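You operate a simulated robot arm through the tools that you are given. There is no shell and no other tool.

You are at the controls of a simulated robot arm. One attempt, no reset.

Task
Open the vice, brush grease on a patch of its bed and lock it shut again.
Fine: grease from the tin with the round brush, which goes back to its spot. Set down upright: round brush. A coat counts when it lies all over at full strength: go over it till it gets no stronger.

The check looks at the end state, three seconds after you hand in, the way a careful person would. Anything else that was tipped, shoved, dropped, spilled or broken makes it a failure.

Robot
A 6-joint arm with a fingered hand, fixed in place. Base frame: the origin is on the floor under the middle of its stand, x ahead of it, y to its left, z up. Lengths are in m, angles in rad, forces in N, time in s.
With the tool pointing down near the work surface it reaches from about 0.48 to 0.8 m from the base axis. Its first joint turns from -2.897 to 2.897 rad. Payload 4 kg.
The tool frame sits at the grasp point between the pads (the TCP): z along the fingers, y along the line on which they close. The tips reach 0.02 m beyond it. The gripper opens to 0.14 m; its body begins 0.054 m behind the TCP. The gripper is a hand of 3 fingers: y runs from the thumb to the fingers, the wrist lies at [0, 0, -0.215] in the tool frame, and closing takes about 1.5 s.
Orientation is told as [roll, pitch, yaw] about the base's x, y, z axes, in that order, counted from this pose: with the fingers straight down and closing along the base's y, the tool's x points along the base's -x, its y along +y and its z along -z.

Tools
- The arm moves only by the tool nudge_tool. Its argument "steps" is a list of rows, each a list of 6 numbers: the shift along the tool's x, y, z in m, then the turn, a rotation vector about the tool's x, y, z in rad. In form: [[dx, dy, dz, ax, ay, az], ...]. A call has 1 to 20 rows; each row is the pose to reach, as a shift and turn from the pose commanded when the call began, along the tool's axes at that moment. "fingers" is the closure in counts, from 0 (fully open) to 255 (shut), set as the call begins (left out, the last holds). Rows are played at 5 a second. More than 0.05 m and 0.15 rad between two rows, or a gripper value outside its range, and nothing of the call is played. A pose out of reach is approached as far as the arm can. The call stops where the force on the tool passes 40 N (or 10 N more than at its start, if that is more) or the arm is blocked; 0.2 s more then pass. The fingers move at their own pace (about 0.045 m/s each) and stop on an object; they squeeze with about 21 N. The grip force told is the motor's: it shows also when the fingers shut on nothing. Time passes only in rows, and 0.2 s behind the last, so rows that repeat a pose let the fingers close. It gives the time, the measured TCP pose, the force on the tool (base axes), the opening and the grip force at its end, in the units of the frame above (readings bear some noise), with the torque about the TCP (base axes, N m) and any sound that the robot's microphone picked up.
- Cameras (640 x 400 px; columns grow to the right, rows downward): "scene" is fixed at [0.0476, -0.4997, 1.5574]; the picture's right is [0.73, -0.69, 0.00], its down [-0.63, -0.67, -0.39] and it looks along [0.26, 0.28, -0.92] (base axes); focal length 304 px, centre (320, 200). "wrist" rides on the gripper at [0.074, -0.043, -0.079] in the tool frame; the picture's right is [0.50, 0.87, 0.00], its down [-0.59, 0.34, -0.73] and it looks along [-0.64, 0.37, 0.68] (tool axes); focal length 275 px, centre (320, 200). There is no depth. A picture from a camera that has moved, and an enlarged one, comes with that camera's place and axes in the base frame and with its lens.
- camera(camera): a new picture of that camera. The clock stands still meanwhile.
- move_column(by): moves the trunk up (or, below 0, down) by that many m; the arm rides with it, the base frame stays. It gives what a move gives, with no picture.
- set_fingers(finger1, finger2, thumb_bend): sets how far each is bent, from 0 (flat) to 1 (curled in); at 0.3 the hand is open as for a grip, at 0.7 the pads meet at the TCP. One left out holds its place. A second passes; each finger stops where it meets its share of the squeeze, and holds until it gets a number again. A gripper value or a shape takes the hand back. It gives what a move gives, with no picture; readings hold the bend of each and the force on the fingers (four entries, about 0 where the hand has none), thumb and palm.
- preshape(shape): the hand has 3 fingers and takes this shape, open, in about a second: jaw (thumb against the fingers, like two jaws); tri (thumb and two fingers); tip (a fingertip pinch); poke (one finger out to press); point (the index stretched); flat (the hand flat); cup (the hand cupped); fist (a fist). The gripper value then closes the fingers along that shape, each until it touches; the sizes above hold for jaw. It gives what a move gives, with no picture.
- zoom(camera, box): a new picture of the part [left, top, right, bottom] of that camera's present view, enlarged. The clock stands still meanwhile.
- finish_job(): hands the job in; it is judged then, once.

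Nothing tells you positions but the pictures and the camera data. Unless the task says otherwise, let go and move clear before handing in.

The tools are called after ">>>" as name(argument=value, ...) on one line, values as JSON. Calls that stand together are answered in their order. nudge_tool: Moves the arm, as the interface text tells. Its arguments: {"type":"object","properties":{"steps":{"type":"array"},"fingers":{"type":"number"}},"required":["steps"]} The other tools are called the same way: move_column (by) moves the trunk up or down; preshape (shape) gives the hand a shape; set_fingers (finger1, finger2, thumb_bend) moves the fingers one by one; camera (camera) takes a picture; zoom (camera, box) takes an enlarged picture of a part of a camera's view; finish_job () hands the job in.

At the start:

```text
clock: 0.0
ee_pos: [0.1236, -0.3029, 1.2244]
ee_rot: [0.001, -0.001, 0.0]
ft_force: [-0.7, 0.4, 0.4]
wrist_torque: [0.03, -0.02, 0.01]
opening: 0.14
grasp_force: 0.1
shape: jaw
bend: [0.3, 0.3, 0.3]
finger forces: [0.1, 0.0, 0.1, 0.1, 0.0, 0.1]
trunk travel left (down, up): [-0.225, 0.365]
```

scene: 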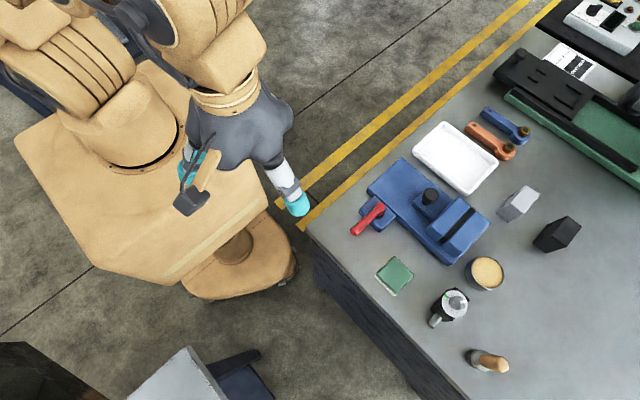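
wrist: 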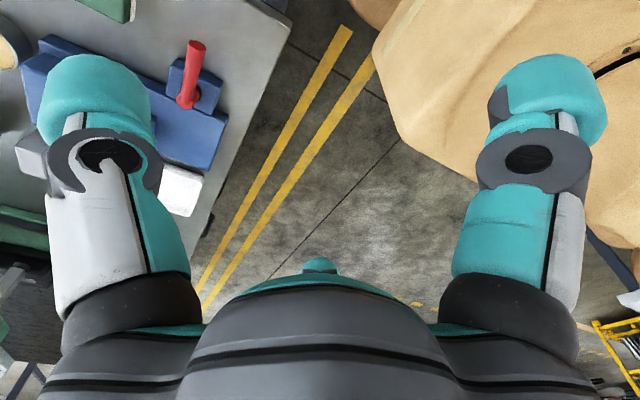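

I see a bench with a blue vice (red lever), a tin of grease, a round brush standing in a holder, and other items. First I'll zoom in to look at the details.

>>> zoom(camera="scene", box=[340, 140, 500, 280])

>>> zoom(camera="scene", box=[360, 240, 560, 390])

>>> zoom(camera="scene", box=[460, 90, 640, 260])

```text
2.86 times, centred on (420, 210) of scene
camera zoom: at [0.0476, -0.4997, 1.5574], right [0.73, -0.69, 0.0], down [-0.63, -0.67, -0.39], along [0.26, 0.28, -0.92], focal length 867 px, centre (34, 171)
```

zoom: 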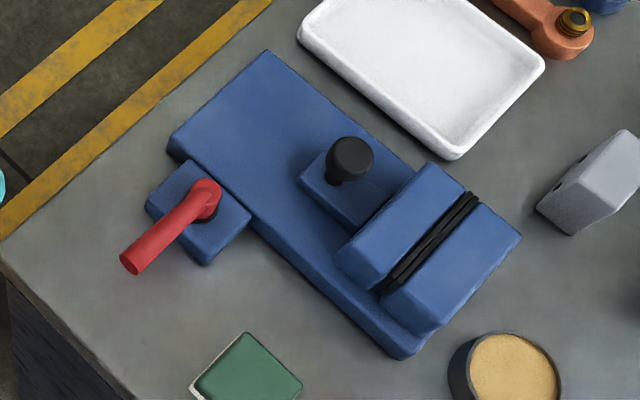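

```text
2.67 times, centred on (460, 315) of scene
camera zoom: at [0.0476, -0.4997, 1.5574], right [0.73, -0.69, 0.0], down [-0.63, -0.67, -0.39], along [0.26, 0.28, -0.92], focal length 809 px, centre (-53, -107)
```

zoom: 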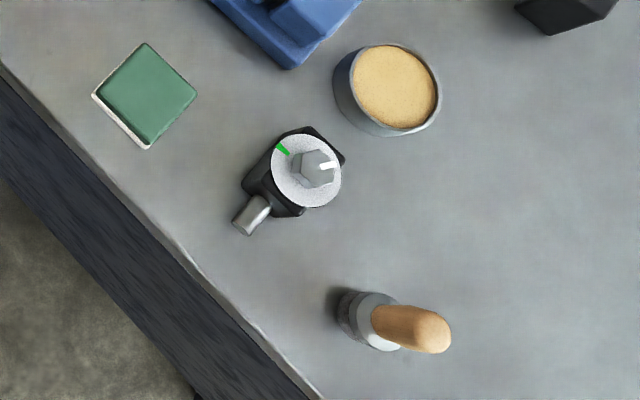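

```text
2.35 times, centred on (550, 175) of scene
camera zoom: at [0.0476, -0.4997, 1.5574], right [0.73, -0.69, 0.0], down [-0.63, -0.67, -0.39], along [0.26, 0.28, -0.92], focal length 714 px, centre (-221, 259)
```

zoom: 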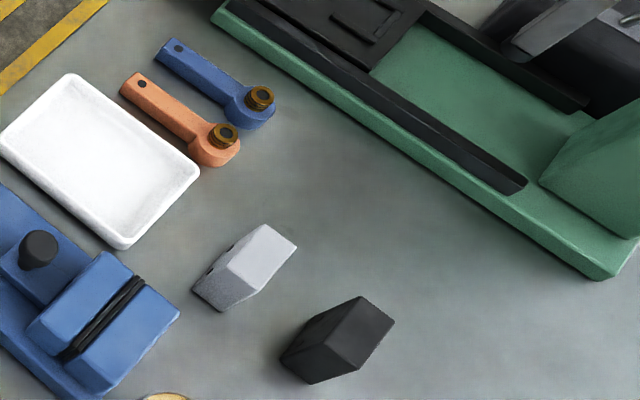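

I take the vice's red lever to pivot at about (0.31, -0.41, 0.93), with its grip pointing toward -x. I'll move the wrist camera over for a closer look at the vice.

>>> nudge_tool(steps=[[0, -0.04, 0, 0, 0, 0], [0, -0.08, 0, 0, 0, 0], [0, -0.12, 0, 0, 0, 0], [0, -0.16, 0, 0, 0, 0], [0, -0.2, 0, 0, 0, 0], [0, -0.24, 0, 0, 0, 0], [0, -0.28, 0, 0, 0, 0], [0, -0.32, 0, 0, 0, 0]])

>>> camera(camera="wrist")

>>> camera(camera="scene")

```text
clock: 1.8
ee_pos: [0.1263, -0.6216, 1.2232]
ee_rot: [0.001, -0.001, -0.001]
ft_force: [0.3, -0.7, 0.5]
wrist_torque: [0.03, 0.0, 0.03]
opening: 0.14
grasp_force: 0.2
shape: jaw
bend: [0.3, 0.3, 0.3]
finger forces: [0.0, 0.1, 0.0, 0.0, 0.1, 0.1]
trunk travel left (down, up): [-0.225, 0.365]
```

```text
taken
camera wrist: at [0.0511, -0.6655, 1.3024], right [-0.5, 0.87, 0.0], down [0.59, 0.34, 0.73], along [0.64, 0.37, -0.68], focal length 275 px, centre (320, 200)
```

wrist: 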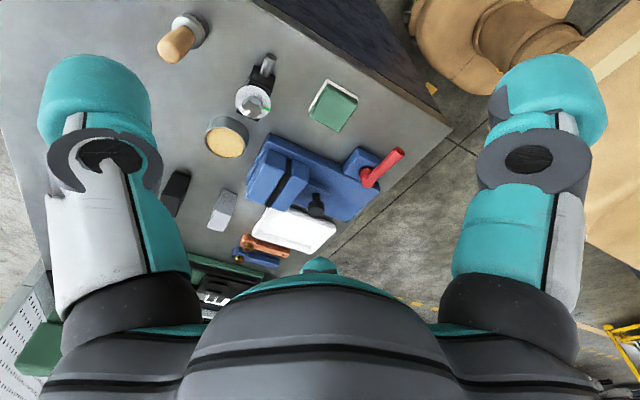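

```text
taken
```

scene: 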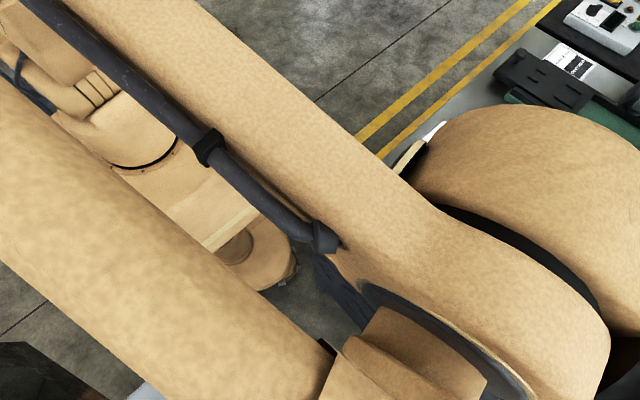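

The wrist view shows all the objects. I'll enlarge the relevant parts.

>>> zoom(camera="wrist", box=[230, 120, 410, 250])

>>> zoom(camera="wrist", box=[140, 0, 300, 170])

>>> zoom(camera="wrist", box=[150, 160, 340, 280])

```text
3.08 times, centred on (320, 185) of wrist
camera zoom: at [0.0511, -0.6655, 1.3024], right [-0.5, 0.87, 0.0], down [0.59, 0.34, 0.73], along [0.64, 0.37, -0.68], focal length 847 px, centre (320, 246)
```

zoom: 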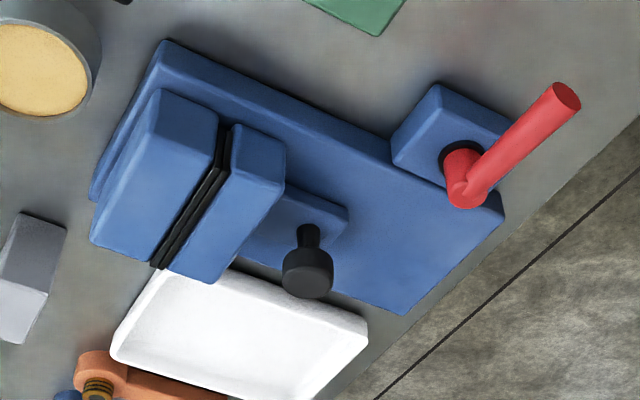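

```text
2.35 times, centred on (220, 85) of wrist
camera zoom: at [0.0511, -0.6655, 1.3024], right [-0.5, 0.87, 0.0], down [0.59, 0.34, 0.73], along [0.64, 0.37, -0.68], focal length 648 px, centre (555, 471)
```

zoom: 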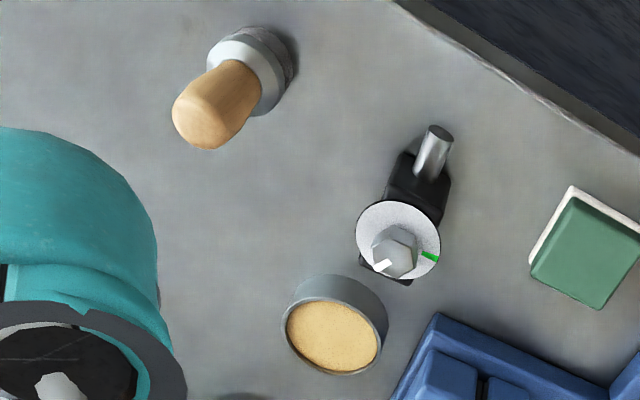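

```text
3.33 times, centred on (245, 220) of wrist
camera zoom: at [0.0511, -0.6655, 1.3024], right [-0.5, 0.87, 0.0], down [0.59, 0.34, 0.73], along [0.64, 0.37, -0.68], focal length 918 px, centre (570, 133)
```

zoom: 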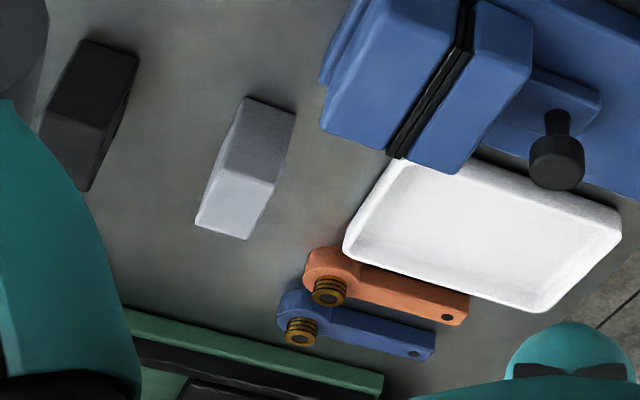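

From both cameras I get these positions:
- **Bed:** top at z≈0.90, x 0.33–0.46, y −0.60 to −0.36.
- **Knob:** at (0.40, −0.474, 0.96).
- **Tin:** at (0.377, −0.667).
- **Brush:** at (0.232, −0.755).

Next I'll bring the camera closer to the lever and vice.

>>> nudge_tool(steps=[[-0.008, 0.025, 0.023, 0, 0, 0], [-0.015, 0.05, 0.046, 0, 0, 0], [-0.022, 0.075, 0.07, 0, 0, 0], [-0.03, 0.1, 0.093, 0, 0, 0], [-0.037, 0.125, 0.116, 0, 0, 0], [-0.044, 0.15, 0.14, 0, 0, 0], [-0.044, 0.15, 0.14, 0, 0, 0]])

>>> camera(camera="wrist")

>>> camera(camera="scene")

```text
clock: 3.4
ee_pos: [0.1677, -0.4701, 1.0841]
ee_rot: [0.0, 0.0, -0.002]
ft_force: [-0.1, -0.3, -0.4]
wrist_torque: [0.01, 0.02, -0.02]
opening: 0.1398
grasp_force: 0.1
shape: jaw
bend: [0.3, 0.3, 0.3]
finger forces: [0.0, 0.0, 0.0, 0.0, 0.1, 0.0]
trunk travel left (down, up): [-0.225, 0.365]
```

```text
taken
camera wrist: at [0.093, -0.5128, 1.1627], right [-0.5, 0.87, 0.0], down [0.59, 0.34, 0.73], along [0.64, 0.37, -0.68], focal length 275 px, centre (320, 200)
```

wrist: 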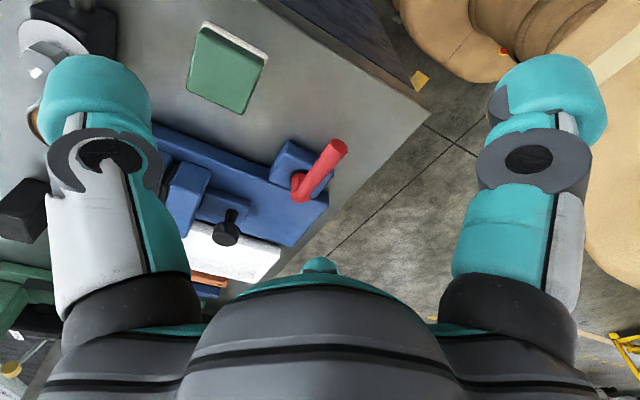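

```text
taken
```

scene: 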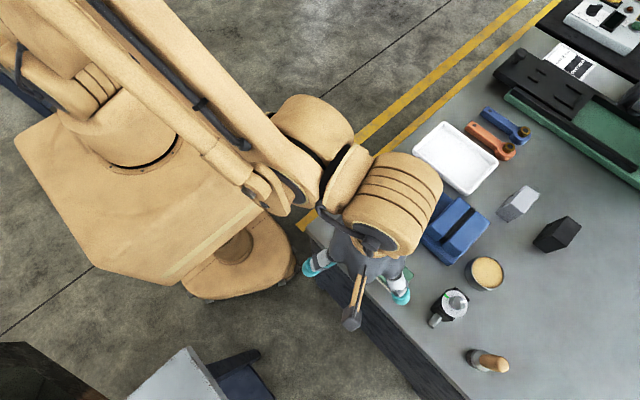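

I see the lever in view now; I'll enlarge it to read its shape and any markings.

>>> zoom(camera="wrist", box=[230, 120, 370, 250])

>>> zoom(camera="wrist", box=[140, 110, 300, 290])

```text
3.08 times, centred on (300, 185) of wrist
camera zoom: at [0.093, -0.5128, 1.1627], right [-0.5, 0.87, 0.0], down [0.59, 0.34, 0.73], along [0.64, 0.37, -0.68], focal length 847 px, centre (382, 246)
```

zoom: 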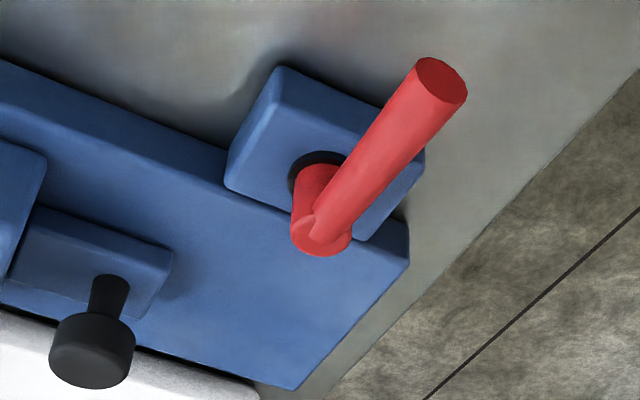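

```text
2.22 times, centred on (220, 200) of wrist
camera zoom: at [0.093, -0.5128, 1.1627], right [-0.5, 0.87, 0.0], down [0.59, 0.34, 0.73], along [0.64, 0.37, -0.68], focal length 612 px, centre (542, 200)
```

zoom: 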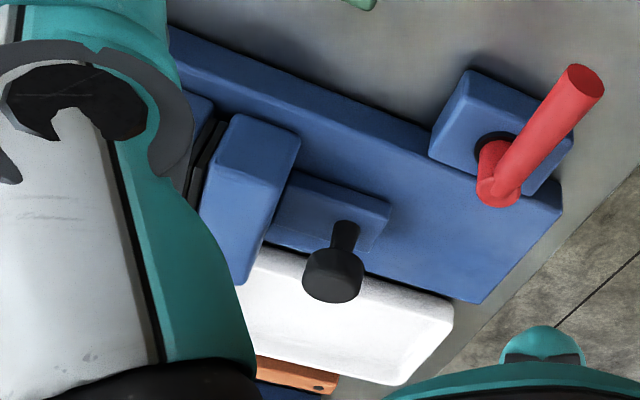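

The lever's hub is at about (0.314, -0.413), with a horizontal arm out to x≈0.22 at z≈0.945, turning about a vertical axis. I'll come down straddling the arm so I can grip it and test which way it turns.

>>> nudge_tool(steps=[[-0.03, 0.018, 0.0, 0, 0, 0], [-0.06, 0.036, 0.02, 0, 0, 0], [-0.09, 0.054, 0.045, 0, 0, 0], [-0.09, 0.054, 0.08, 0, 0, 0], [-0.09, 0.054, 0.08, 0, 0, 0]])

>>> camera(camera="wrist")

>>> camera(camera="scene")

```text
clock: 4.6
ee_pos: [0.2568, -0.4174, 1.0058]
ee_rot: [0.0, 0.0, 0.0]
ft_force: [0.2, 0.1, -0.5]
wrist_torque: [-0.03, 0.0, -0.03]
opening: 0.1396
grasp_force: 0.0
shape: jaw
bend: [0.3, 0.3, 0.3]
finger forces: [0.0, 0.0, 0.0, 0.0, 0.1, 0.0]
trunk travel left (down, up): [-0.225, 0.365]
```

```text
taken
camera wrist: at [0.182, -0.4604, 1.0843], right [-0.5, 0.87, 0.0], down [0.59, 0.34, 0.73], along [0.64, 0.37, -0.68], focal length 275 px, centre (320, 200)
```

wrist: 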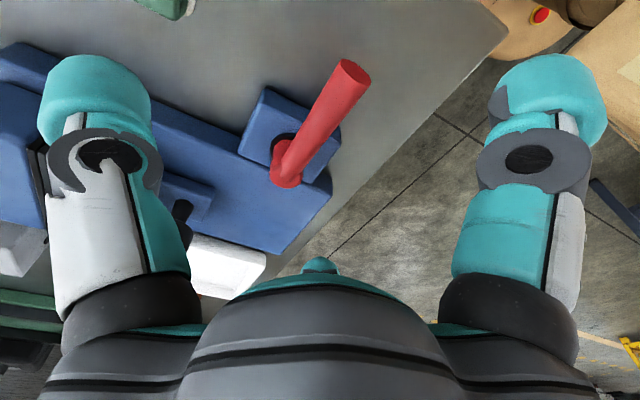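

```text
taken
```

scene: 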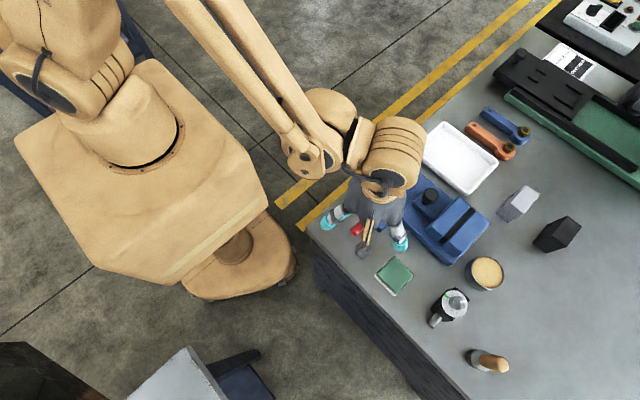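

The arm of the lever lies midway between the fingers. I'll go down around it.

>>> nudge_tool(steps=[[0, 0, 0.02, 0, 0, 0], [0, 0, 0.04, 0, 0, 0], [0, 0, 0.058, 0, 0, 0], [0, 0, 0.058, 0, 0, 0]])

>>> camera(camera="wrist")

>>> zoom(camera="scene", box=[310, 160, 450, 280])

```text
clock: 5.6
ee_pos: [0.257, -0.4178, 0.9466]
ee_rot: [0.001, 0.001, -0.001]
ft_force: [-0.4, -0.4, 0.9]
wrist_torque: [-0.02, -0.03, 0.03]
opening: 0.14
grasp_force: 0.1
shape: jaw
bend: [0.3, 0.3, 0.3]
finger forces: [0.0, 0.1, 0.0, 0.0, 0.1, 0.1]
trunk travel left (down, up): [-0.225, 0.365]
```

```text
taken
camera wrist: at [0.1815, -0.4596, 1.0261], right [-0.5, 0.87, 0.0], down [0.59, 0.34, 0.73], along [0.64, 0.37, -0.68], focal length 275 px, centre (320, 200)
```

wrist: 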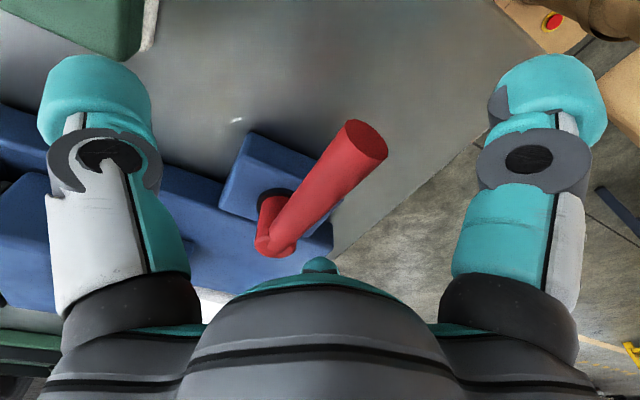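

```text
3.33 times, centred on (380, 220) of scene
camera zoom: at [0.0476, -0.4997, 1.5574], right [0.73, -0.69, 0.0], down [-0.63, -0.67, -0.39], along [0.26, 0.28, -0.92], focal length 1012 px, centre (120, 133)
```

zoom: 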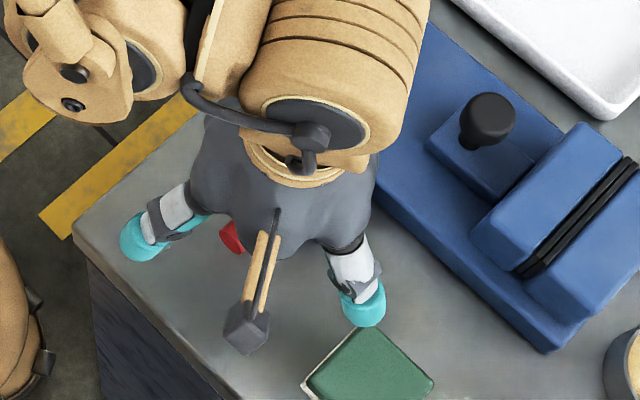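

Everything is aligned. I'll close the fingers on the lever arm without moving.

>>> nudge_tool(steps=[[0, 0, 0, 0, 0, 0], [0, 0, 0, 0, 0, 0], [0, 0, 0, 0, 0, 0], [0, 0, 0, 0, 0, 0], [0, 0, 0, 0, 0, 0], [0, 0, 0, 0, 0, 0], [0, 0, 0, 0, 0, 0], [0, 0, 0, 0, 0, 0], [0, 0, 0, 0, 0, 0], [0, 0, 0, 0, 0, 0]], fingers=255)

>>> camera(camera="wrist")

```text
clock: 7.8
ee_pos: [0.2572, -0.417, 0.9492]
ee_rot: [-0.001, 0.0, 0.0]
ft_force: [-0.3, 3.9, -1.5]
wrist_torque: [-0.07, -0.05, 0.13]
opening: 0.0261
grasp_force: 21.2
shape: jaw
bend: [0.43, 0.41, 0.61]
finger forces: [15.1, 16.3, 0.0, 0.0, 25.7, 0.1]
trunk travel left (down, up): [-0.225, 0.365]
```

```text
taken
camera wrist: at [0.1816, -0.4594, 1.0263], right [-0.5, 0.87, 0.0], down [0.59, 0.34, 0.73], along [0.64, 0.37, -0.68], focal length 275 px, centre (320, 200)
```

wrist: 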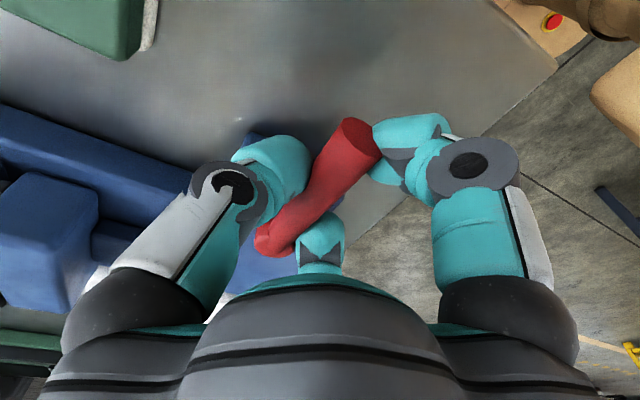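

The lever is gripped. I'll test a small turn toward −y about the hub and read the forces.

>>> nudge_tool(steps=[[-0.0002, -0.0028, 0, 0, 0, -0.05], [-0.0007, -0.0057, 0, 0, 0, -0.1], [-0.0007, -0.0057, 0, 0, 0, -0.1]])

```text
clock: 8.6
ee_pos: [0.2577, -0.4225, 0.9467]
ee_rot: [0.002, 0.001, 0.101]
ft_force: [-5.0, 10.6, -1.7]
wrist_torque: [0.0, -0.06, 0.43]
opening: 0.0256
grasp_force: 21.1
shape: jaw
bend: [0.43, 0.41, 0.61]
finger forces: [14.5, 24.6, 0.0, 0.0, 26.1, 0.0]
trunk travel left (down, up): [-0.225, 0.365]
```

>>> camera(camera="wrist")

>>> nudge_tool(steps=[[0.0002, 0.0028, 0, 0, 0, 0.05], [0.0007, 0.0057, 0, 0, 0, 0.1], [0.0011, 0.0085, 0, 0, 0, 0.15], [0.0015, 0.0114, 0, 0, 0, 0.2], [0.0015, 0.0114, 0, 0, 0, 0.2]])

>>> camera(camera="wrist")

```text
taken
camera wrist: at [0.1868, -0.4725, 1.0263], right [-0.58, 0.81, 0.0], down [0.55, 0.4, 0.73], along [0.6, 0.43, -0.68], focal length 275 px, centre (320, 200)
```

wrist: 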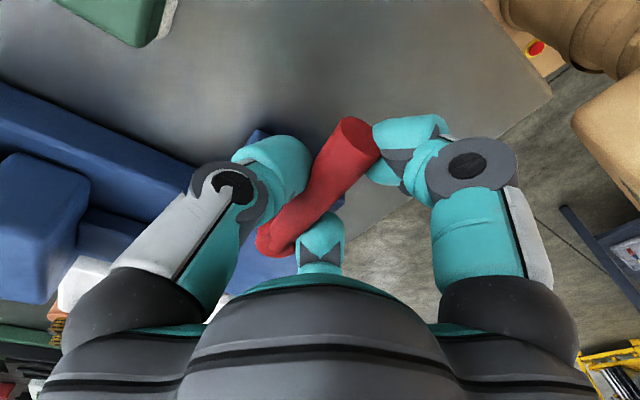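

```text
clock: 9.8
ee_pos: [0.2572, -0.4133, 0.9481]
ee_rot: [-0.001, 0.0, -0.101]
ft_force: [13.4, 1.2, 5.8]
wrist_torque: [-0.14, -0.15, 0.83]
opening: 0.0247
grasp_force: 20.9
shape: jaw
bend: [0.46, 0.41, 0.61]
finger forces: [10.4, 27.2, 0.0, 0.0, 32.5, 0.0]
trunk travel left (down, up): [-0.225, 0.365]
```

```text
taken
camera wrist: at [0.1771, -0.4488, 1.0264], right [-0.41, 0.91, 0.0], down [0.62, 0.28, 0.73], along [0.67, 0.3, -0.68], focal length 275 px, centre (320, 200)
```

wrist: 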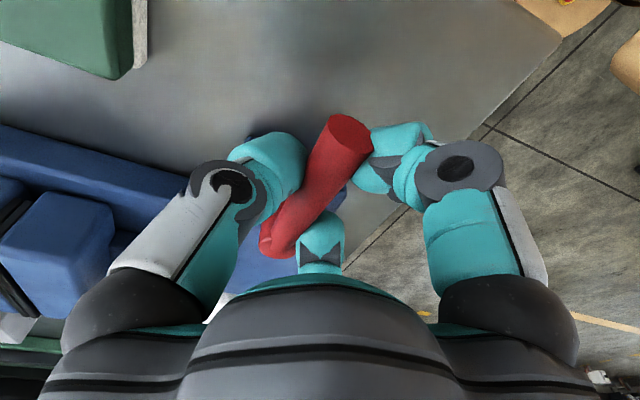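

The lever followed toward −y but not toward +y, where it met its stop. So it unlocks toward −y, and I'll swing it further that way about the hub.

>>> nudge_tool(steps=[[-0.0011, -0.0079, 0, 0, 0, -0.14], [-0.0033, -0.0156, 0, 0, 0, -0.28], [-0.0066, -0.0229, 0, 0, 0, -0.42], [-0.0108, -0.0297, 0, 0, 0, -0.56], [-0.016, -0.0358, 0, 0, 0, -0.7], [-0.016, -0.0358, 0, 0, 0, -0.7]])

>>> camera(camera="wrist")

```text
clock: 10.8
ee_pos: [0.2671, -0.4327, 0.9489]
ee_rot: [0.005, 0.018, 0.381]
ft_force: [-32.4, 1.3, -5.4]
wrist_torque: [-0.14, 0.4, 0.64]
opening: 0.0221
grasp_force: 21.5
shape: jaw
bend: [1.0, 0.45, 0.6]
finger forces: [9.6, 34.0, 0.0, 0.0, 27.9, 0.0]
out of reach, approached as far as the arm can: row 4
trunk travel left (down, up): [-0.225, 0.365]
stopped in row 4: the force on the tool passed its limit at 50 N (the readings are from after the stop); the commanded pose is now the measured one
```

```text
taken
camera wrist: at [0.2141, -0.5007, 1.0279], right [-0.79, 0.62, 0.01], down [0.43, 0.53, 0.73], along [0.44, 0.58, -0.69], focal length 275 px, centre (320, 200)
```

wrist: 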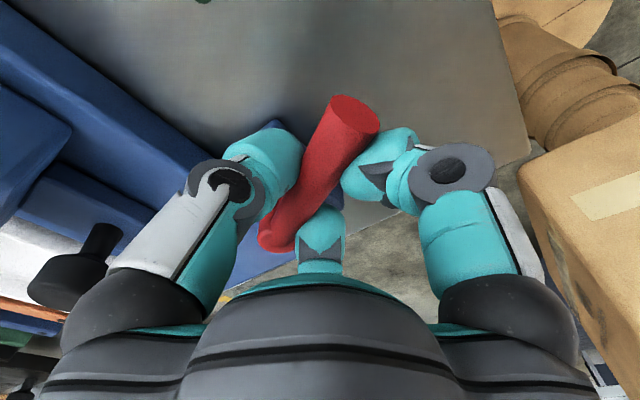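

The lever turned about 0.5 rad, then the arm reached a limit. I'll release it and look before I push it the rest of the way.

>>> nudge_tool(steps=[[0, 0, 0, 0, 0, 0], [0, 0, 0, 0, 0, 0], [0, 0, 0, 0, 0, 0], [0, 0, 0, 0, 0, 0], [0, 0, 0, 0, 0, 0], [0, 0, 0, 0, 0, 0], [0, 0, 0, 0, 0, 0], [0, 0, 0, 0, 0, 0]], fingers=0)

>>> camera(camera="wrist")

```text
clock: 12.6
ee_pos: [0.2706, -0.4335, 0.9472]
ee_rot: [0.004, 0.014, 0.38]
ft_force: [0.9, 1.8, -0.3]
wrist_torque: [-0.02, -0.01, 0.0]
opening: 0.14
grasp_force: 0.1
shape: jaw
bend: [0.3, 0.3, 0.3]
finger forces: [0.0, 0.0, 0.0, 0.0, 0.1, 0.0]
trunk travel left (down, up): [-0.225, 0.365]
```

```text
taken
camera wrist: at [0.2184, -0.5008, 1.0271], right [-0.79, 0.62, 0.01], down [0.43, 0.54, 0.73], along [0.44, 0.58, -0.69], focal length 275 px, centre (320, 200)
```

wrist: 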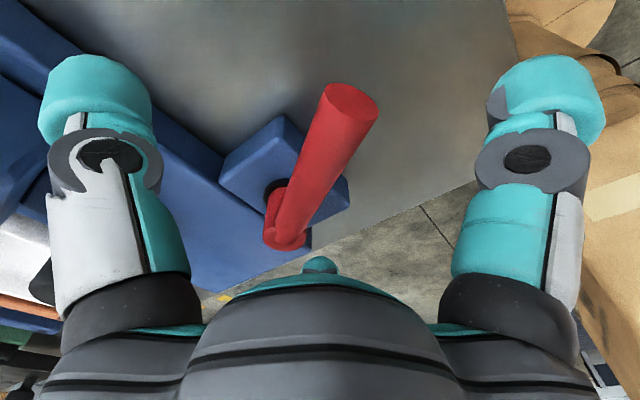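

The lever now sits about 0.6 rad from where it started and stays there. I'll lift, straighten the hand, and close the fingers into a pushing cluster.

>>> nudge_tool(steps=[[0, 0, -0.03, 0, 0, 0], [0, 0, -0.07, 0, 0, 0], [0, 0, -0.08, 0.003, -0.004, 0.13], [0, 0, -0.08, 0.006, -0.008, 0.26], [0, 0, -0.08, 0.009, -0.0115, 0.38], [0, 0, -0.08, 0.009, -0.0115, 0.38]])

>>> nudge_tool(steps=[[0, 0, 0, 0, 0, 0], [0, 0, 0, 0, 0, 0], [0, 0, 0, 0, 0, 0], [0, 0, 0, 0, 0, 0], [0, 0, 0, 0, 0, 0], [0, 0, 0, 0, 0, 0], [0, 0, 0, 0, 0, 0], [0, 0, 0, 0, 0, 0], [0, 0, 0, 0, 0, 0]], fingers=255)

>>> camera(camera="wrist")

>>> zoom(camera="scene", box=[310, 160, 450, 280])

```text
clock: 14.0
ee_pos: [0.2728, -0.4323, 1.0266]
ee_rot: [-0.008, 0.001, 0.003]
ft_force: [-0.4, -0.7, -0.2]
wrist_torque: [0.04, 0.0, -0.02]
opening: 0.14
grasp_force: 0.1
shape: jaw
bend: [0.3, 0.3, 0.3]
finger forces: [0.1, 0.0, 0.0, 0.0, 0.1, 0.1]
trunk travel left (down, up): [-0.225, 0.365]
```

```text
clock: 16.0
ee_pos: [0.2719, -0.4332, 1.0276]
ee_rot: [-0.008, 0.003, 0.004]
ft_force: [-0.1, 0.0, 0.1]
wrist_torque: [0.0, 0.0, -0.01]
opening: 0.0
grasp_force: 19.2
shape: jaw
bend: [0.72, 0.72, 0.7]
finger forces: [0.1, 0.0, 0.0, 0.0, 0.1, 0.0]
trunk travel left (down, up): [-0.225, 0.365]
```

```text
taken
camera wrist: at [0.1973, -0.4757, 1.106], right [-0.5, 0.86, -0.01], down [0.59, 0.35, 0.73], along [0.63, 0.36, -0.68], focal length 275 px, centre (320, 200)
```

wrist: 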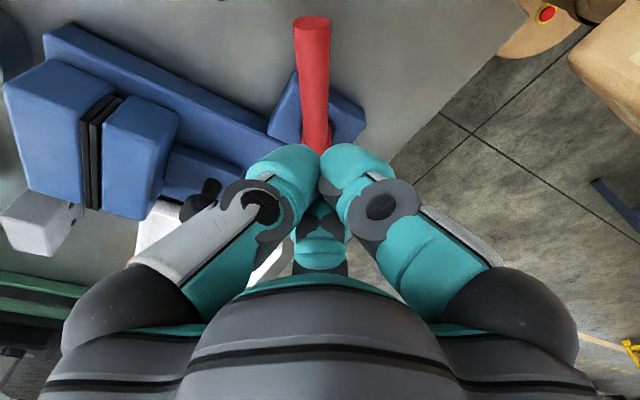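

```text
3.33 times, centred on (380, 220) of scene
camera zoom: at [0.0476, -0.4997, 1.5574], right [0.73, -0.69, 0.0], down [-0.63, -0.67, -0.39], along [0.26, 0.28, -0.92], focal length 1012 px, centre (120, 133)
```

zoom: 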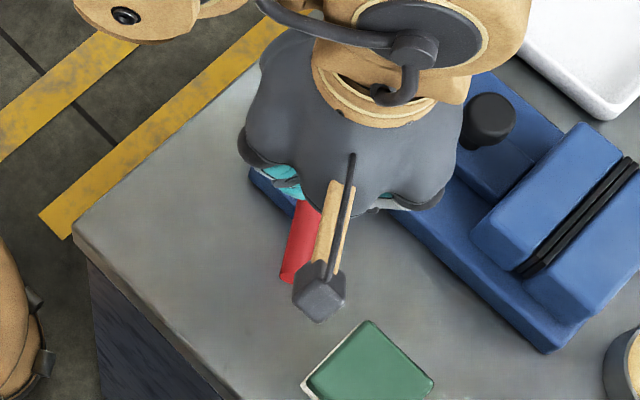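

The hand is straight and closed. I suspect a joint limit near yaw +0.45, so I'll turn the hand the other way round, to yaw ≈ −2.5. From there I can grip the lever and sweep it fully, with the fingers partly open.

>>> nudge_tool(steps=[[0, 0, -0.02, 0, 0, 0.15], [0, 0, -0.03, 0, 0, 0.3], [0, 0, -0.03, 0, 0, 0.45], [0, 0, -0.03, 0, 0, 0.6], [0, 0, -0.03, 0, 0, 0.75], [0, 0, -0.03, 0, 0, 0.9], [0, 0, -0.03, 0, 0, 1.05], [0, 0, -0.03, 0, 0, 1.2], [0, 0, -0.03, 0, 0, 1.35], [0, 0, -0.03, 0, 0, 1.5], [0, 0, -0.03, 0, 0, 1.65], [0, 0, -0.03, 0, 0, 1.8], [0, 0, -0.03, 0, 0, 1.95], [0, 0, -0.03, 0, 0, 2.1], [0, 0, -0.03, 0, 0, 2.25], [0, 0, -0.03, 0, 0, 2.4], [0, 0, -0.03, 0, 0, 2.54], [0, 0, -0.03, 0, 0, 2.54]], fingers=130)

>>> camera(camera="wrist")

>>> zoom(camera="scene", box=[310, 140, 500, 280])

```text
clock: 19.8
ee_pos: [0.2706, -0.4338, 1.0569]
ee_rot: [0.008, -0.006, -2.537]
ft_force: [-0.3, -0.2, 0.7]
wrist_torque: [0.0, 0.01, 0.01]
opening: 0.0682
grasp_force: 0.0
shape: jaw
bend: [0.34, 0.34, 0.33]
finger forces: [0.1, 0.1, 0.0, 0.0, 0.0, 0.0]
trunk travel left (down, up): [-0.225, 0.365]
```

```text
taken
camera wrist: at [0.3078, -0.3555, 1.136], right [0.9, -0.43, 0.0], down [-0.29, -0.61, 0.74], along [-0.32, -0.67, -0.67], focal length 275 px, centre (320, 200)
```

wrist: 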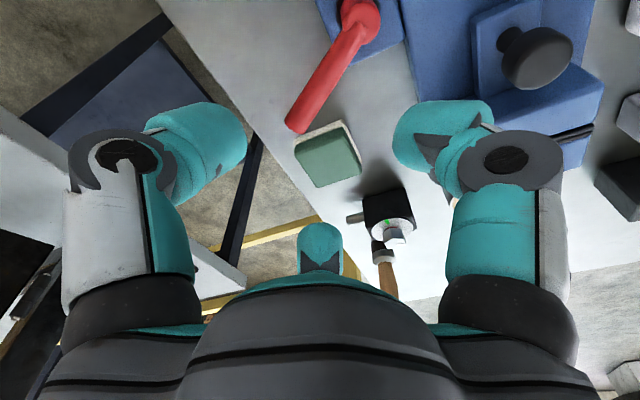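

```text
2.86 times, centred on (405, 210) of scene
camera zoom: at [0.0476, -0.4997, 1.5574], right [0.73, -0.69, 0.0], down [-0.63, -0.67, -0.39], along [0.26, 0.28, -0.92], focal length 867 px, centre (77, 171)
```

zoom: 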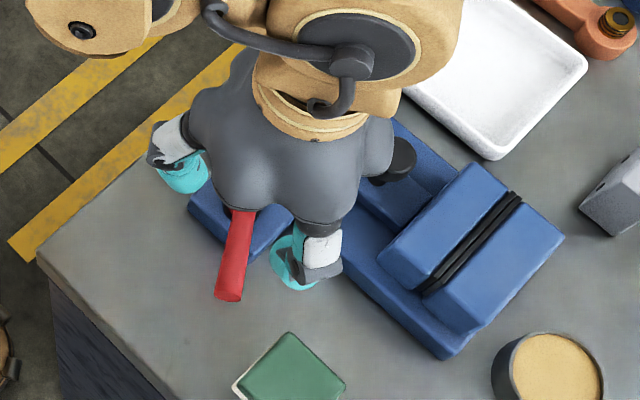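

Yaw −2.54 is reachable, and the fingers are at about 0.068 m opening. I'll come down around the lever at its current angle.

>>> nudge_tool(steps=[[-0.009, 0.0036, 0.02, 0, 0, 0], [-0.009, 0.0036, 0.06, 0, 0, 0], [-0.009, 0.0036, 0.085, 0, 0, 0], [-0.009, 0.0036, 0.11, 0, 0, 0], [-0.009, 0.0036, 0.11, 0, 0, 0]])

>>> camera(camera="wrist")

```text
clock: 21.0
ee_pos: [0.2657, -0.444, 0.9491]
ee_rot: [0.007, -0.008, -2.537]
ft_force: [-0.3, -0.6, -0.6]
wrist_torque: [-0.01, -0.01, 0.01]
opening: 0.0683
grasp_force: 0.0
shape: jaw
bend: [0.34, 0.34, 0.33]
finger forces: [0.0, 0.0, 0.0, 0.0, 0.0, 0.0]
trunk travel left (down, up): [-0.225, 0.365]
```

```text
taken
camera wrist: at [0.3022, -0.3643, 1.0261], right [0.9, -0.43, 0.0], down [-0.29, -0.61, 0.74], along [-0.32, -0.67, -0.67], focal length 275 px, centre (320, 200)
```

wrist: 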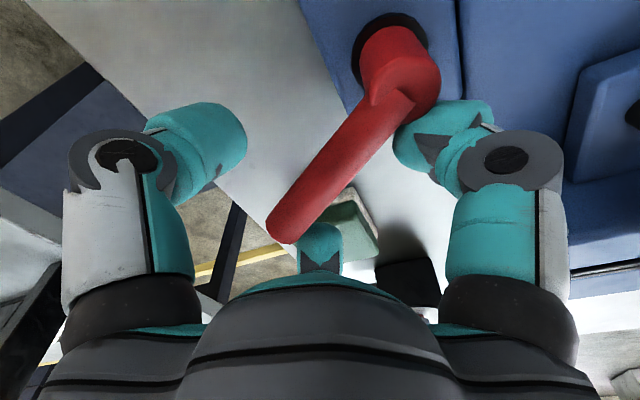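

The lever seems to lie at z≈0.935, a little below the TCP. I'll lower 1 cm and close on it.

>>> nudge_tool(steps=[[0, 0, 0.011, 0, 0, 0], [0, 0, 0.011, 0, 0, 0]])

>>> nudge_tool(steps=[[0, 0, 0, 0, 0, 0], [0, 0, 0, 0, 0, 0], [0, 0, 0, 0, 0, 0], [0, 0, 0, 0, 0, 0], [0, 0, 0, 0, 0, 0], [0, 0, 0, 0, 0, 0], [0, 0, 0, 0, 0, 0]], fingers=255)

>>> camera(camera="wrist")

```text
clock: 21.6
ee_pos: [0.267, -0.4432, 0.9362]
ee_rot: [0.006, -0.007, -2.536]
ft_force: [0.5, -0.8, 0.8]
wrist_torque: [0.02, 0.0, 0.05]
opening: 0.068
grasp_force: 0.0
shape: jaw
bend: [0.34, 0.34, 0.33]
finger forces: [0.0, 0.0, 0.0, 0.1, 0.0, 0.0]
trunk travel left (down, up): [-0.225, 0.365]
```

```text
clock: 23.2
ee_pos: [0.2665, -0.4433, 0.936]
ee_rot: [0.005, -0.005, -2.537]
ft_force: [-3.6, -4.1, -10.5]
wrist_torque: [0.1, 0.06, -0.01]
opening: 0.0141
grasp_force: 21.2
shape: jaw
bend: [1.0, 0.65, 0.65]
finger forces: [15.0, 22.1, 0.1, 0.0, 29.0, 0.1]
trunk travel left (down, up): [-0.225, 0.365]
```

```text
taken
camera wrist: at [0.3021, -0.3655, 1.0141], right [0.9, -0.43, 0.0], down [-0.29, -0.61, 0.74], along [-0.32, -0.67, -0.67], focal length 275 px, centre (320, 200)
```

wrist: 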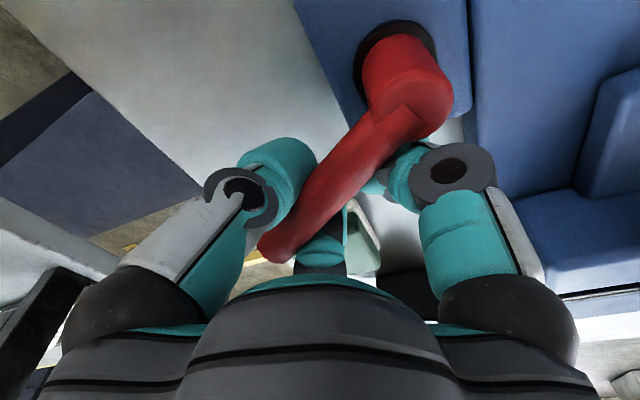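

One finger slipped under the lever, so I'm too low. I'll reopen, rise 1.2 cm and regrip.

>>> nudge_tool(steps=[[0, 0, 0, 0, 0, 0], [0, 0, 0, 0, 0, 0], [0, 0, 0, 0, 0, 0], [0, 0, 0, 0, 0, 0], [0, 0, -0.007, 0, 0, 0], [0, 0, -0.014, 0, 0, 0]], fingers=130)

>>> camera(camera="wrist")

>>> nudge_tool(steps=[[0, 0, 0, 0, 0, 0], [0, 0, 0, 0, 0, 0], [0, 0, 0, 0, 0, 0], [0, 0, 0, 0, 0, 0], [0, 0, 0, 0, 0, 0], [0, 0, 0, 0, 0, 0], [0, 0, 0, 0, 0, 0]], fingers=255)

>>> camera(camera="wrist")

```text
clock: 24.6
ee_pos: [0.2679, -0.4428, 0.9519]
ee_rot: [0.005, -0.008, -2.537]
ft_force: [0.0, 0.3, 0.6]
wrist_torque: [0.01, 0.0, 0.02]
opening: 0.068
grasp_force: 0.1
shape: jaw
bend: [0.34, 0.34, 0.33]
finger forces: [0.1, 0.0, 0.0, 0.0, 0.0, 0.1]
trunk travel left (down, up): [-0.225, 0.365]
```

```text
taken
camera wrist: at [0.3027, -0.3645, 1.0289], right [0.9, -0.43, 0.0], down [-0.29, -0.61, 0.74], along [-0.32, -0.67, -0.67], focal length 275 px, centre (320, 200)
```

wrist: 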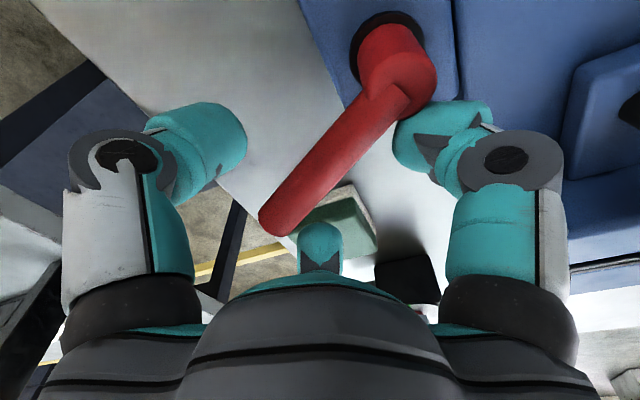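

```text
clock: 26.2
ee_pos: [0.2684, -0.4431, 0.9509]
ee_rot: [0.005, -0.007, -2.539]
ft_force: [2.9, -5.4, 2.9]
wrist_torque: [0.05, -0.05, -0.26]
opening: 0.0248
grasp_force: 21.2
shape: jaw
bend: [0.46, 0.96, 0.53]
finger forces: [15.9, 14.1, 0.0, 0.1, 24.2, 0.0]
trunk travel left (down, up): [-0.225, 0.365]
```

```text
taken
camera wrist: at [0.3029, -0.3651, 1.0287], right [0.9, -0.43, 0.0], down [-0.29, -0.61, 0.74], along [-0.32, -0.67, -0.67], focal length 275 px, centre (320, 200)
```

wrist: 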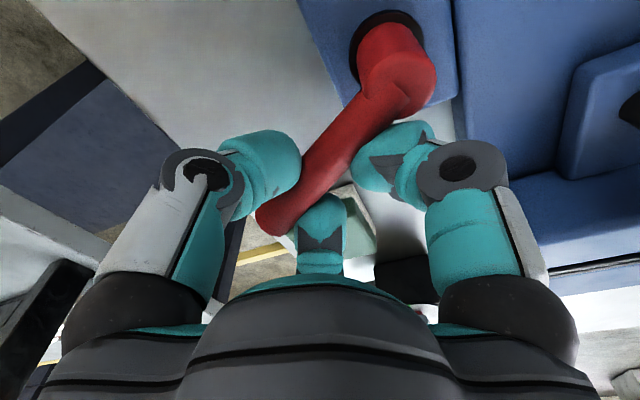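

Thumb and first finger hold the lever well. I'll continue swinging it about the hub.

>>> nudge_tool(steps=[[0.0001, 0.0038, 0, 0, 0, -0.07], [0.0005, 0.0075, 0, 0, 0, -0.14], [0.0012, 0.0112, 0, 0, 0, -0.21], [0.0021, 0.0149, 0, 0, 0, -0.28], [0.0033, 0.0184, 0, 0, 0, -0.35], [0.0047, 0.0219, 0, 0, 0, -0.42], [0.0047, 0.0219, 0, 0, 0, -0.42]])

>>> camera(camera="wrist")

```text
clock: 27.8
ee_pos: [0.2833, -0.4577, 0.9518]
ee_rot: [0.003, -0.009, -2.117]
ft_force: [-3.6, -4.7, 9.8]
wrist_torque: [0.08, 0.15, -0.06]
opening: 0.0244
grasp_force: 21.0
shape: jaw
bend: [0.46, 0.96, 0.53]
finger forces: [13.0, 15.9, 0.0, 0.0, 29.8, 0.0]
trunk travel left (down, up): [-0.225, 0.365]
```

```text
taken
camera wrist: at [0.284, -0.3718, 1.0285], right [1.0, -0.02, 0.0], down [-0.01, -0.67, 0.74], along [-0.02, -0.74, -0.67], focal length 275 px, centre (320, 200)
```

wrist: 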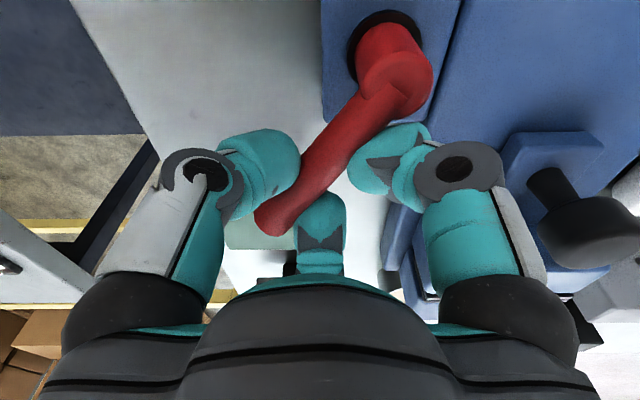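

The lever follows with low forces. I'll continue in a second sweep.

>>> nudge_tool(steps=[[0.0001, 0.0038, 0, 0, 0, -0.07], [0.0005, 0.0075, 0, 0, 0, -0.14], [0.0012, 0.0112, 0, 0, 0, -0.21], [0.0021, 0.0149, 0, 0, 0, -0.28], [0.0021, 0.0149, 0, 0, 0, -0.28]])

>>> camera(camera="wrist")

>>> zoom(camera="scene", box=[310, 140, 500, 280])

```text
clock: 29.0
ee_pos: [0.2969, -0.4645, 0.9518]
ee_rot: [0.003, -0.007, -1.835]
ft_force: [-3.5, -7.1, 6.8]
wrist_torque: [0.01, 0.14, -0.03]
opening: 0.024
grasp_force: 21.0
shape: jaw
bend: [0.47, 0.96, 0.53]
finger forces: [12.6, 14.6, 0.0, 0.0, 28.9, 0.1]
trunk travel left (down, up): [-0.225, 0.365]
```

```text
taken
camera wrist: at [0.2735, -0.3803, 1.0288], right [0.97, 0.25, 0.0], down [0.17, -0.65, 0.74], along [0.19, -0.72, -0.67], focal length 275 px, centre (320, 200)
```

wrist: 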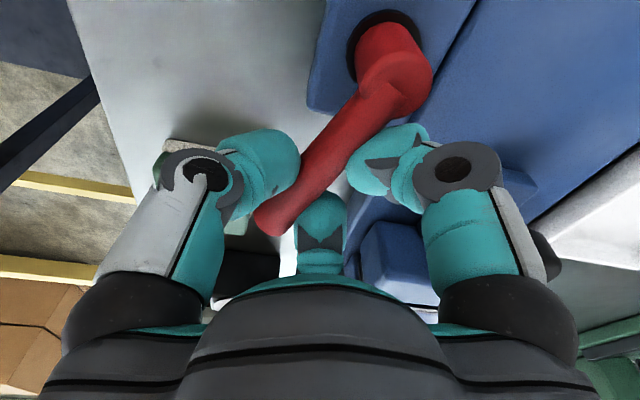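

```text
2.86 times, centred on (405, 210) of scene
camera zoom: at [0.0476, -0.4997, 1.5574], right [0.73, -0.69, 0.0], down [-0.63, -0.67, -0.39], along [0.26, 0.28, -0.92], focal length 867 px, centre (77, 171)
```

zoom: 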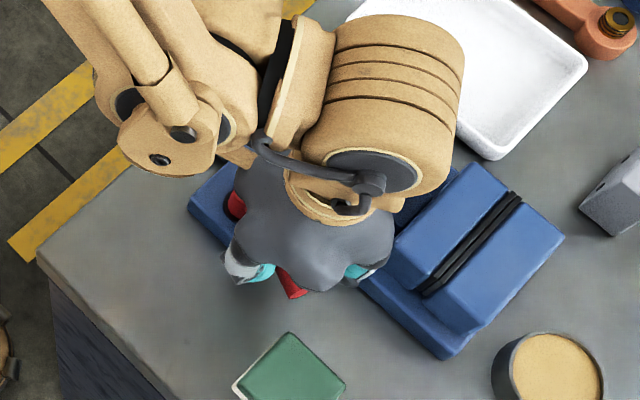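

>>> nudge_tool(steps=[[0.0001, 0.0038, 0, 0, 0, -0.07], [0.0005, 0.0075, 0, 0, 0, -0.14], [0.0005, 0.0075, 0, 0, 0, -0.14]])

>>> camera(camera="wrist")

```text
clock: 29.8
ee_pos: [0.303, -0.4649, 0.9507]
ee_rot: [-0.001, -0.01, -1.696]
ft_force: [-4.3, -8.1, 9.3]
wrist_torque: [-0.05, 0.18, 0.09]
opening: 0.024
grasp_force: 20.6
shape: jaw
bend: [0.47, 0.96, 0.53]
finger forces: [11.7, 16.1, 0.1, 0.0, 30.5, 0.0]
trunk travel left (down, up): [-0.225, 0.365]
```

```text
taken
camera wrist: at [0.2702, -0.3858, 1.0287], right [0.92, 0.39, 0.0], down [0.26, -0.62, 0.74], along [0.28, -0.68, -0.67], focal length 275 px, centre (320, 200)
```

wrist: 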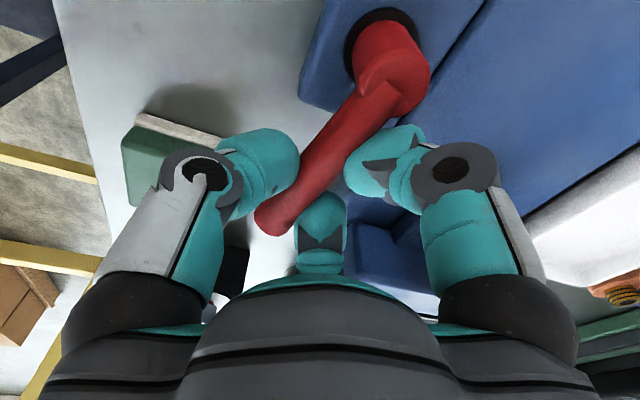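

>>> nudge_tool(steps=[[0.0001, 0.0038, 0, 0, 0, -0.07], [0.0005, 0.0075, 0, 0, 0, -0.14], [0.0012, 0.0112, 0, 0, 0, -0.21], [0.0012, 0.0112, 0, 0, 0, -0.21]])

>>> camera(camera="wrist")

```text
clock: 30.8
ee_pos: [0.3158, -0.4652, 0.9515]
ee_rot: [-0.001, -0.009, -1.488]
ft_force: [-4.3, -5.0, 7.7]
wrist_torque: [-0.07, 0.18, 0.09]
opening: 0.0239
grasp_force: 20.9
shape: jaw
bend: [0.48, 0.96, 0.52]
finger forces: [11.1, 16.4, 0.0, 0.0, 31.5, 0.1]
trunk travel left (down, up): [-0.225, 0.365]
```

```text
taken
camera wrist: at [0.2659, -0.3949, 1.0289], right [0.82, 0.57, -0.01], down [0.39, -0.55, 0.74], along [0.42, -0.61, -0.67], focal length 275 px, centre (320, 200)
```

wrist: 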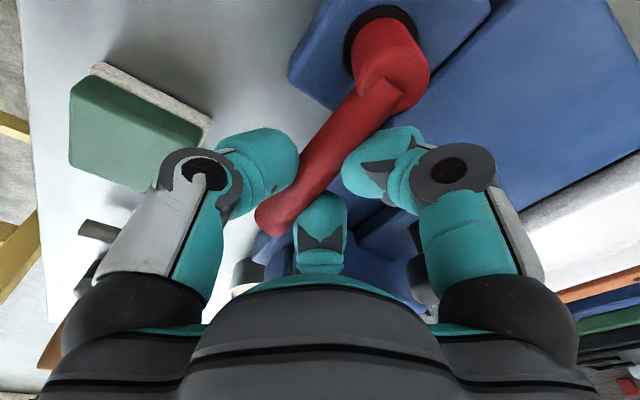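

The lever has turned about 1.6 rad with no stop met. I'll release with a small opening and rise clear, then look.

>>> nudge_tool(steps=[[0, 0, 0, 0, 0, 0], [0, 0, 0, 0, 0, 0], [0, 0, 0, 0, 0, 0], [0, 0, 0, 0, 0, 0]], fingers=170)

>>> nudge_tool(steps=[[0, 0, -0.02, 0, 0, 0], [0, 0, -0.05, 0, 0, 0], [0, 0, -0.09, 0, 0, 0], [0, 0, -0.13, 0, 0, 0], [0, 0, -0.13, 0, 0, 0]])

>>> camera(camera="wrist")

>>> zoom(camera="scene", box=[310, 140, 500, 280])

```text
clock: 31.8
ee_pos: [0.3161, -0.4663, 0.9513]
ee_rot: [-0.003, -0.009, -1.488]
ft_force: [0.0, -0.1, 1.3]
wrist_torque: [-0.01, -0.01, -0.03]
opening: 0.0463
grasp_force: 0.1
shape: jaw
bend: [0.42, 0.42, 0.41]
finger forces: [0.0, 0.0, 0.1, 0.1, 0.0, 0.0]
trunk travel left (down, up): [-0.225, 0.365]
```

```text
clock: 33.0
ee_pos: [0.3187, -0.4637, 1.0814]
ee_rot: [-0.003, -0.01, -1.486]
ft_force: [0.4, -0.4, -0.4]
wrist_torque: [-0.02, 0.01, 0.01]
opening: 0.0464
grasp_force: 0.0
shape: jaw
bend: [0.42, 0.42, 0.41]
finger forces: [0.0, 0.1, 0.0, 0.1, 0.0, 0.0]
trunk travel left (down, up): [-0.225, 0.365]
```

```text
taken
camera wrist: at [0.2679, -0.3937, 1.1598], right [0.82, 0.57, -0.01], down [0.39, -0.55, 0.74], along [0.42, -0.61, -0.67], focal length 275 px, centre (320, 200)
```

wrist: 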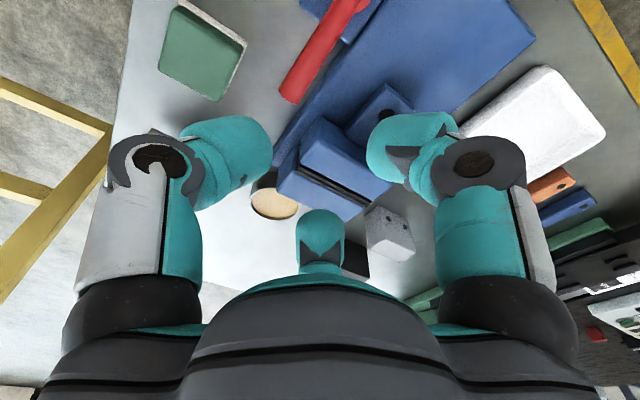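

```text
2.86 times, centred on (405, 210) of scene
camera zoom: at [0.0476, -0.4997, 1.5574], right [0.73, -0.69, 0.0], down [-0.63, -0.67, -0.39], along [0.26, 0.28, -0.92], focal length 867 px, centre (77, 171)
```

zoom: 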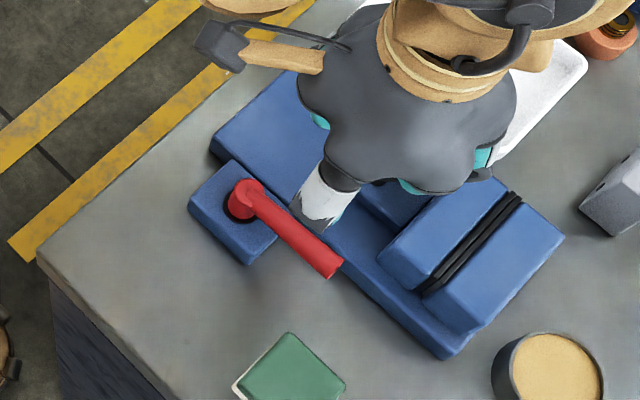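

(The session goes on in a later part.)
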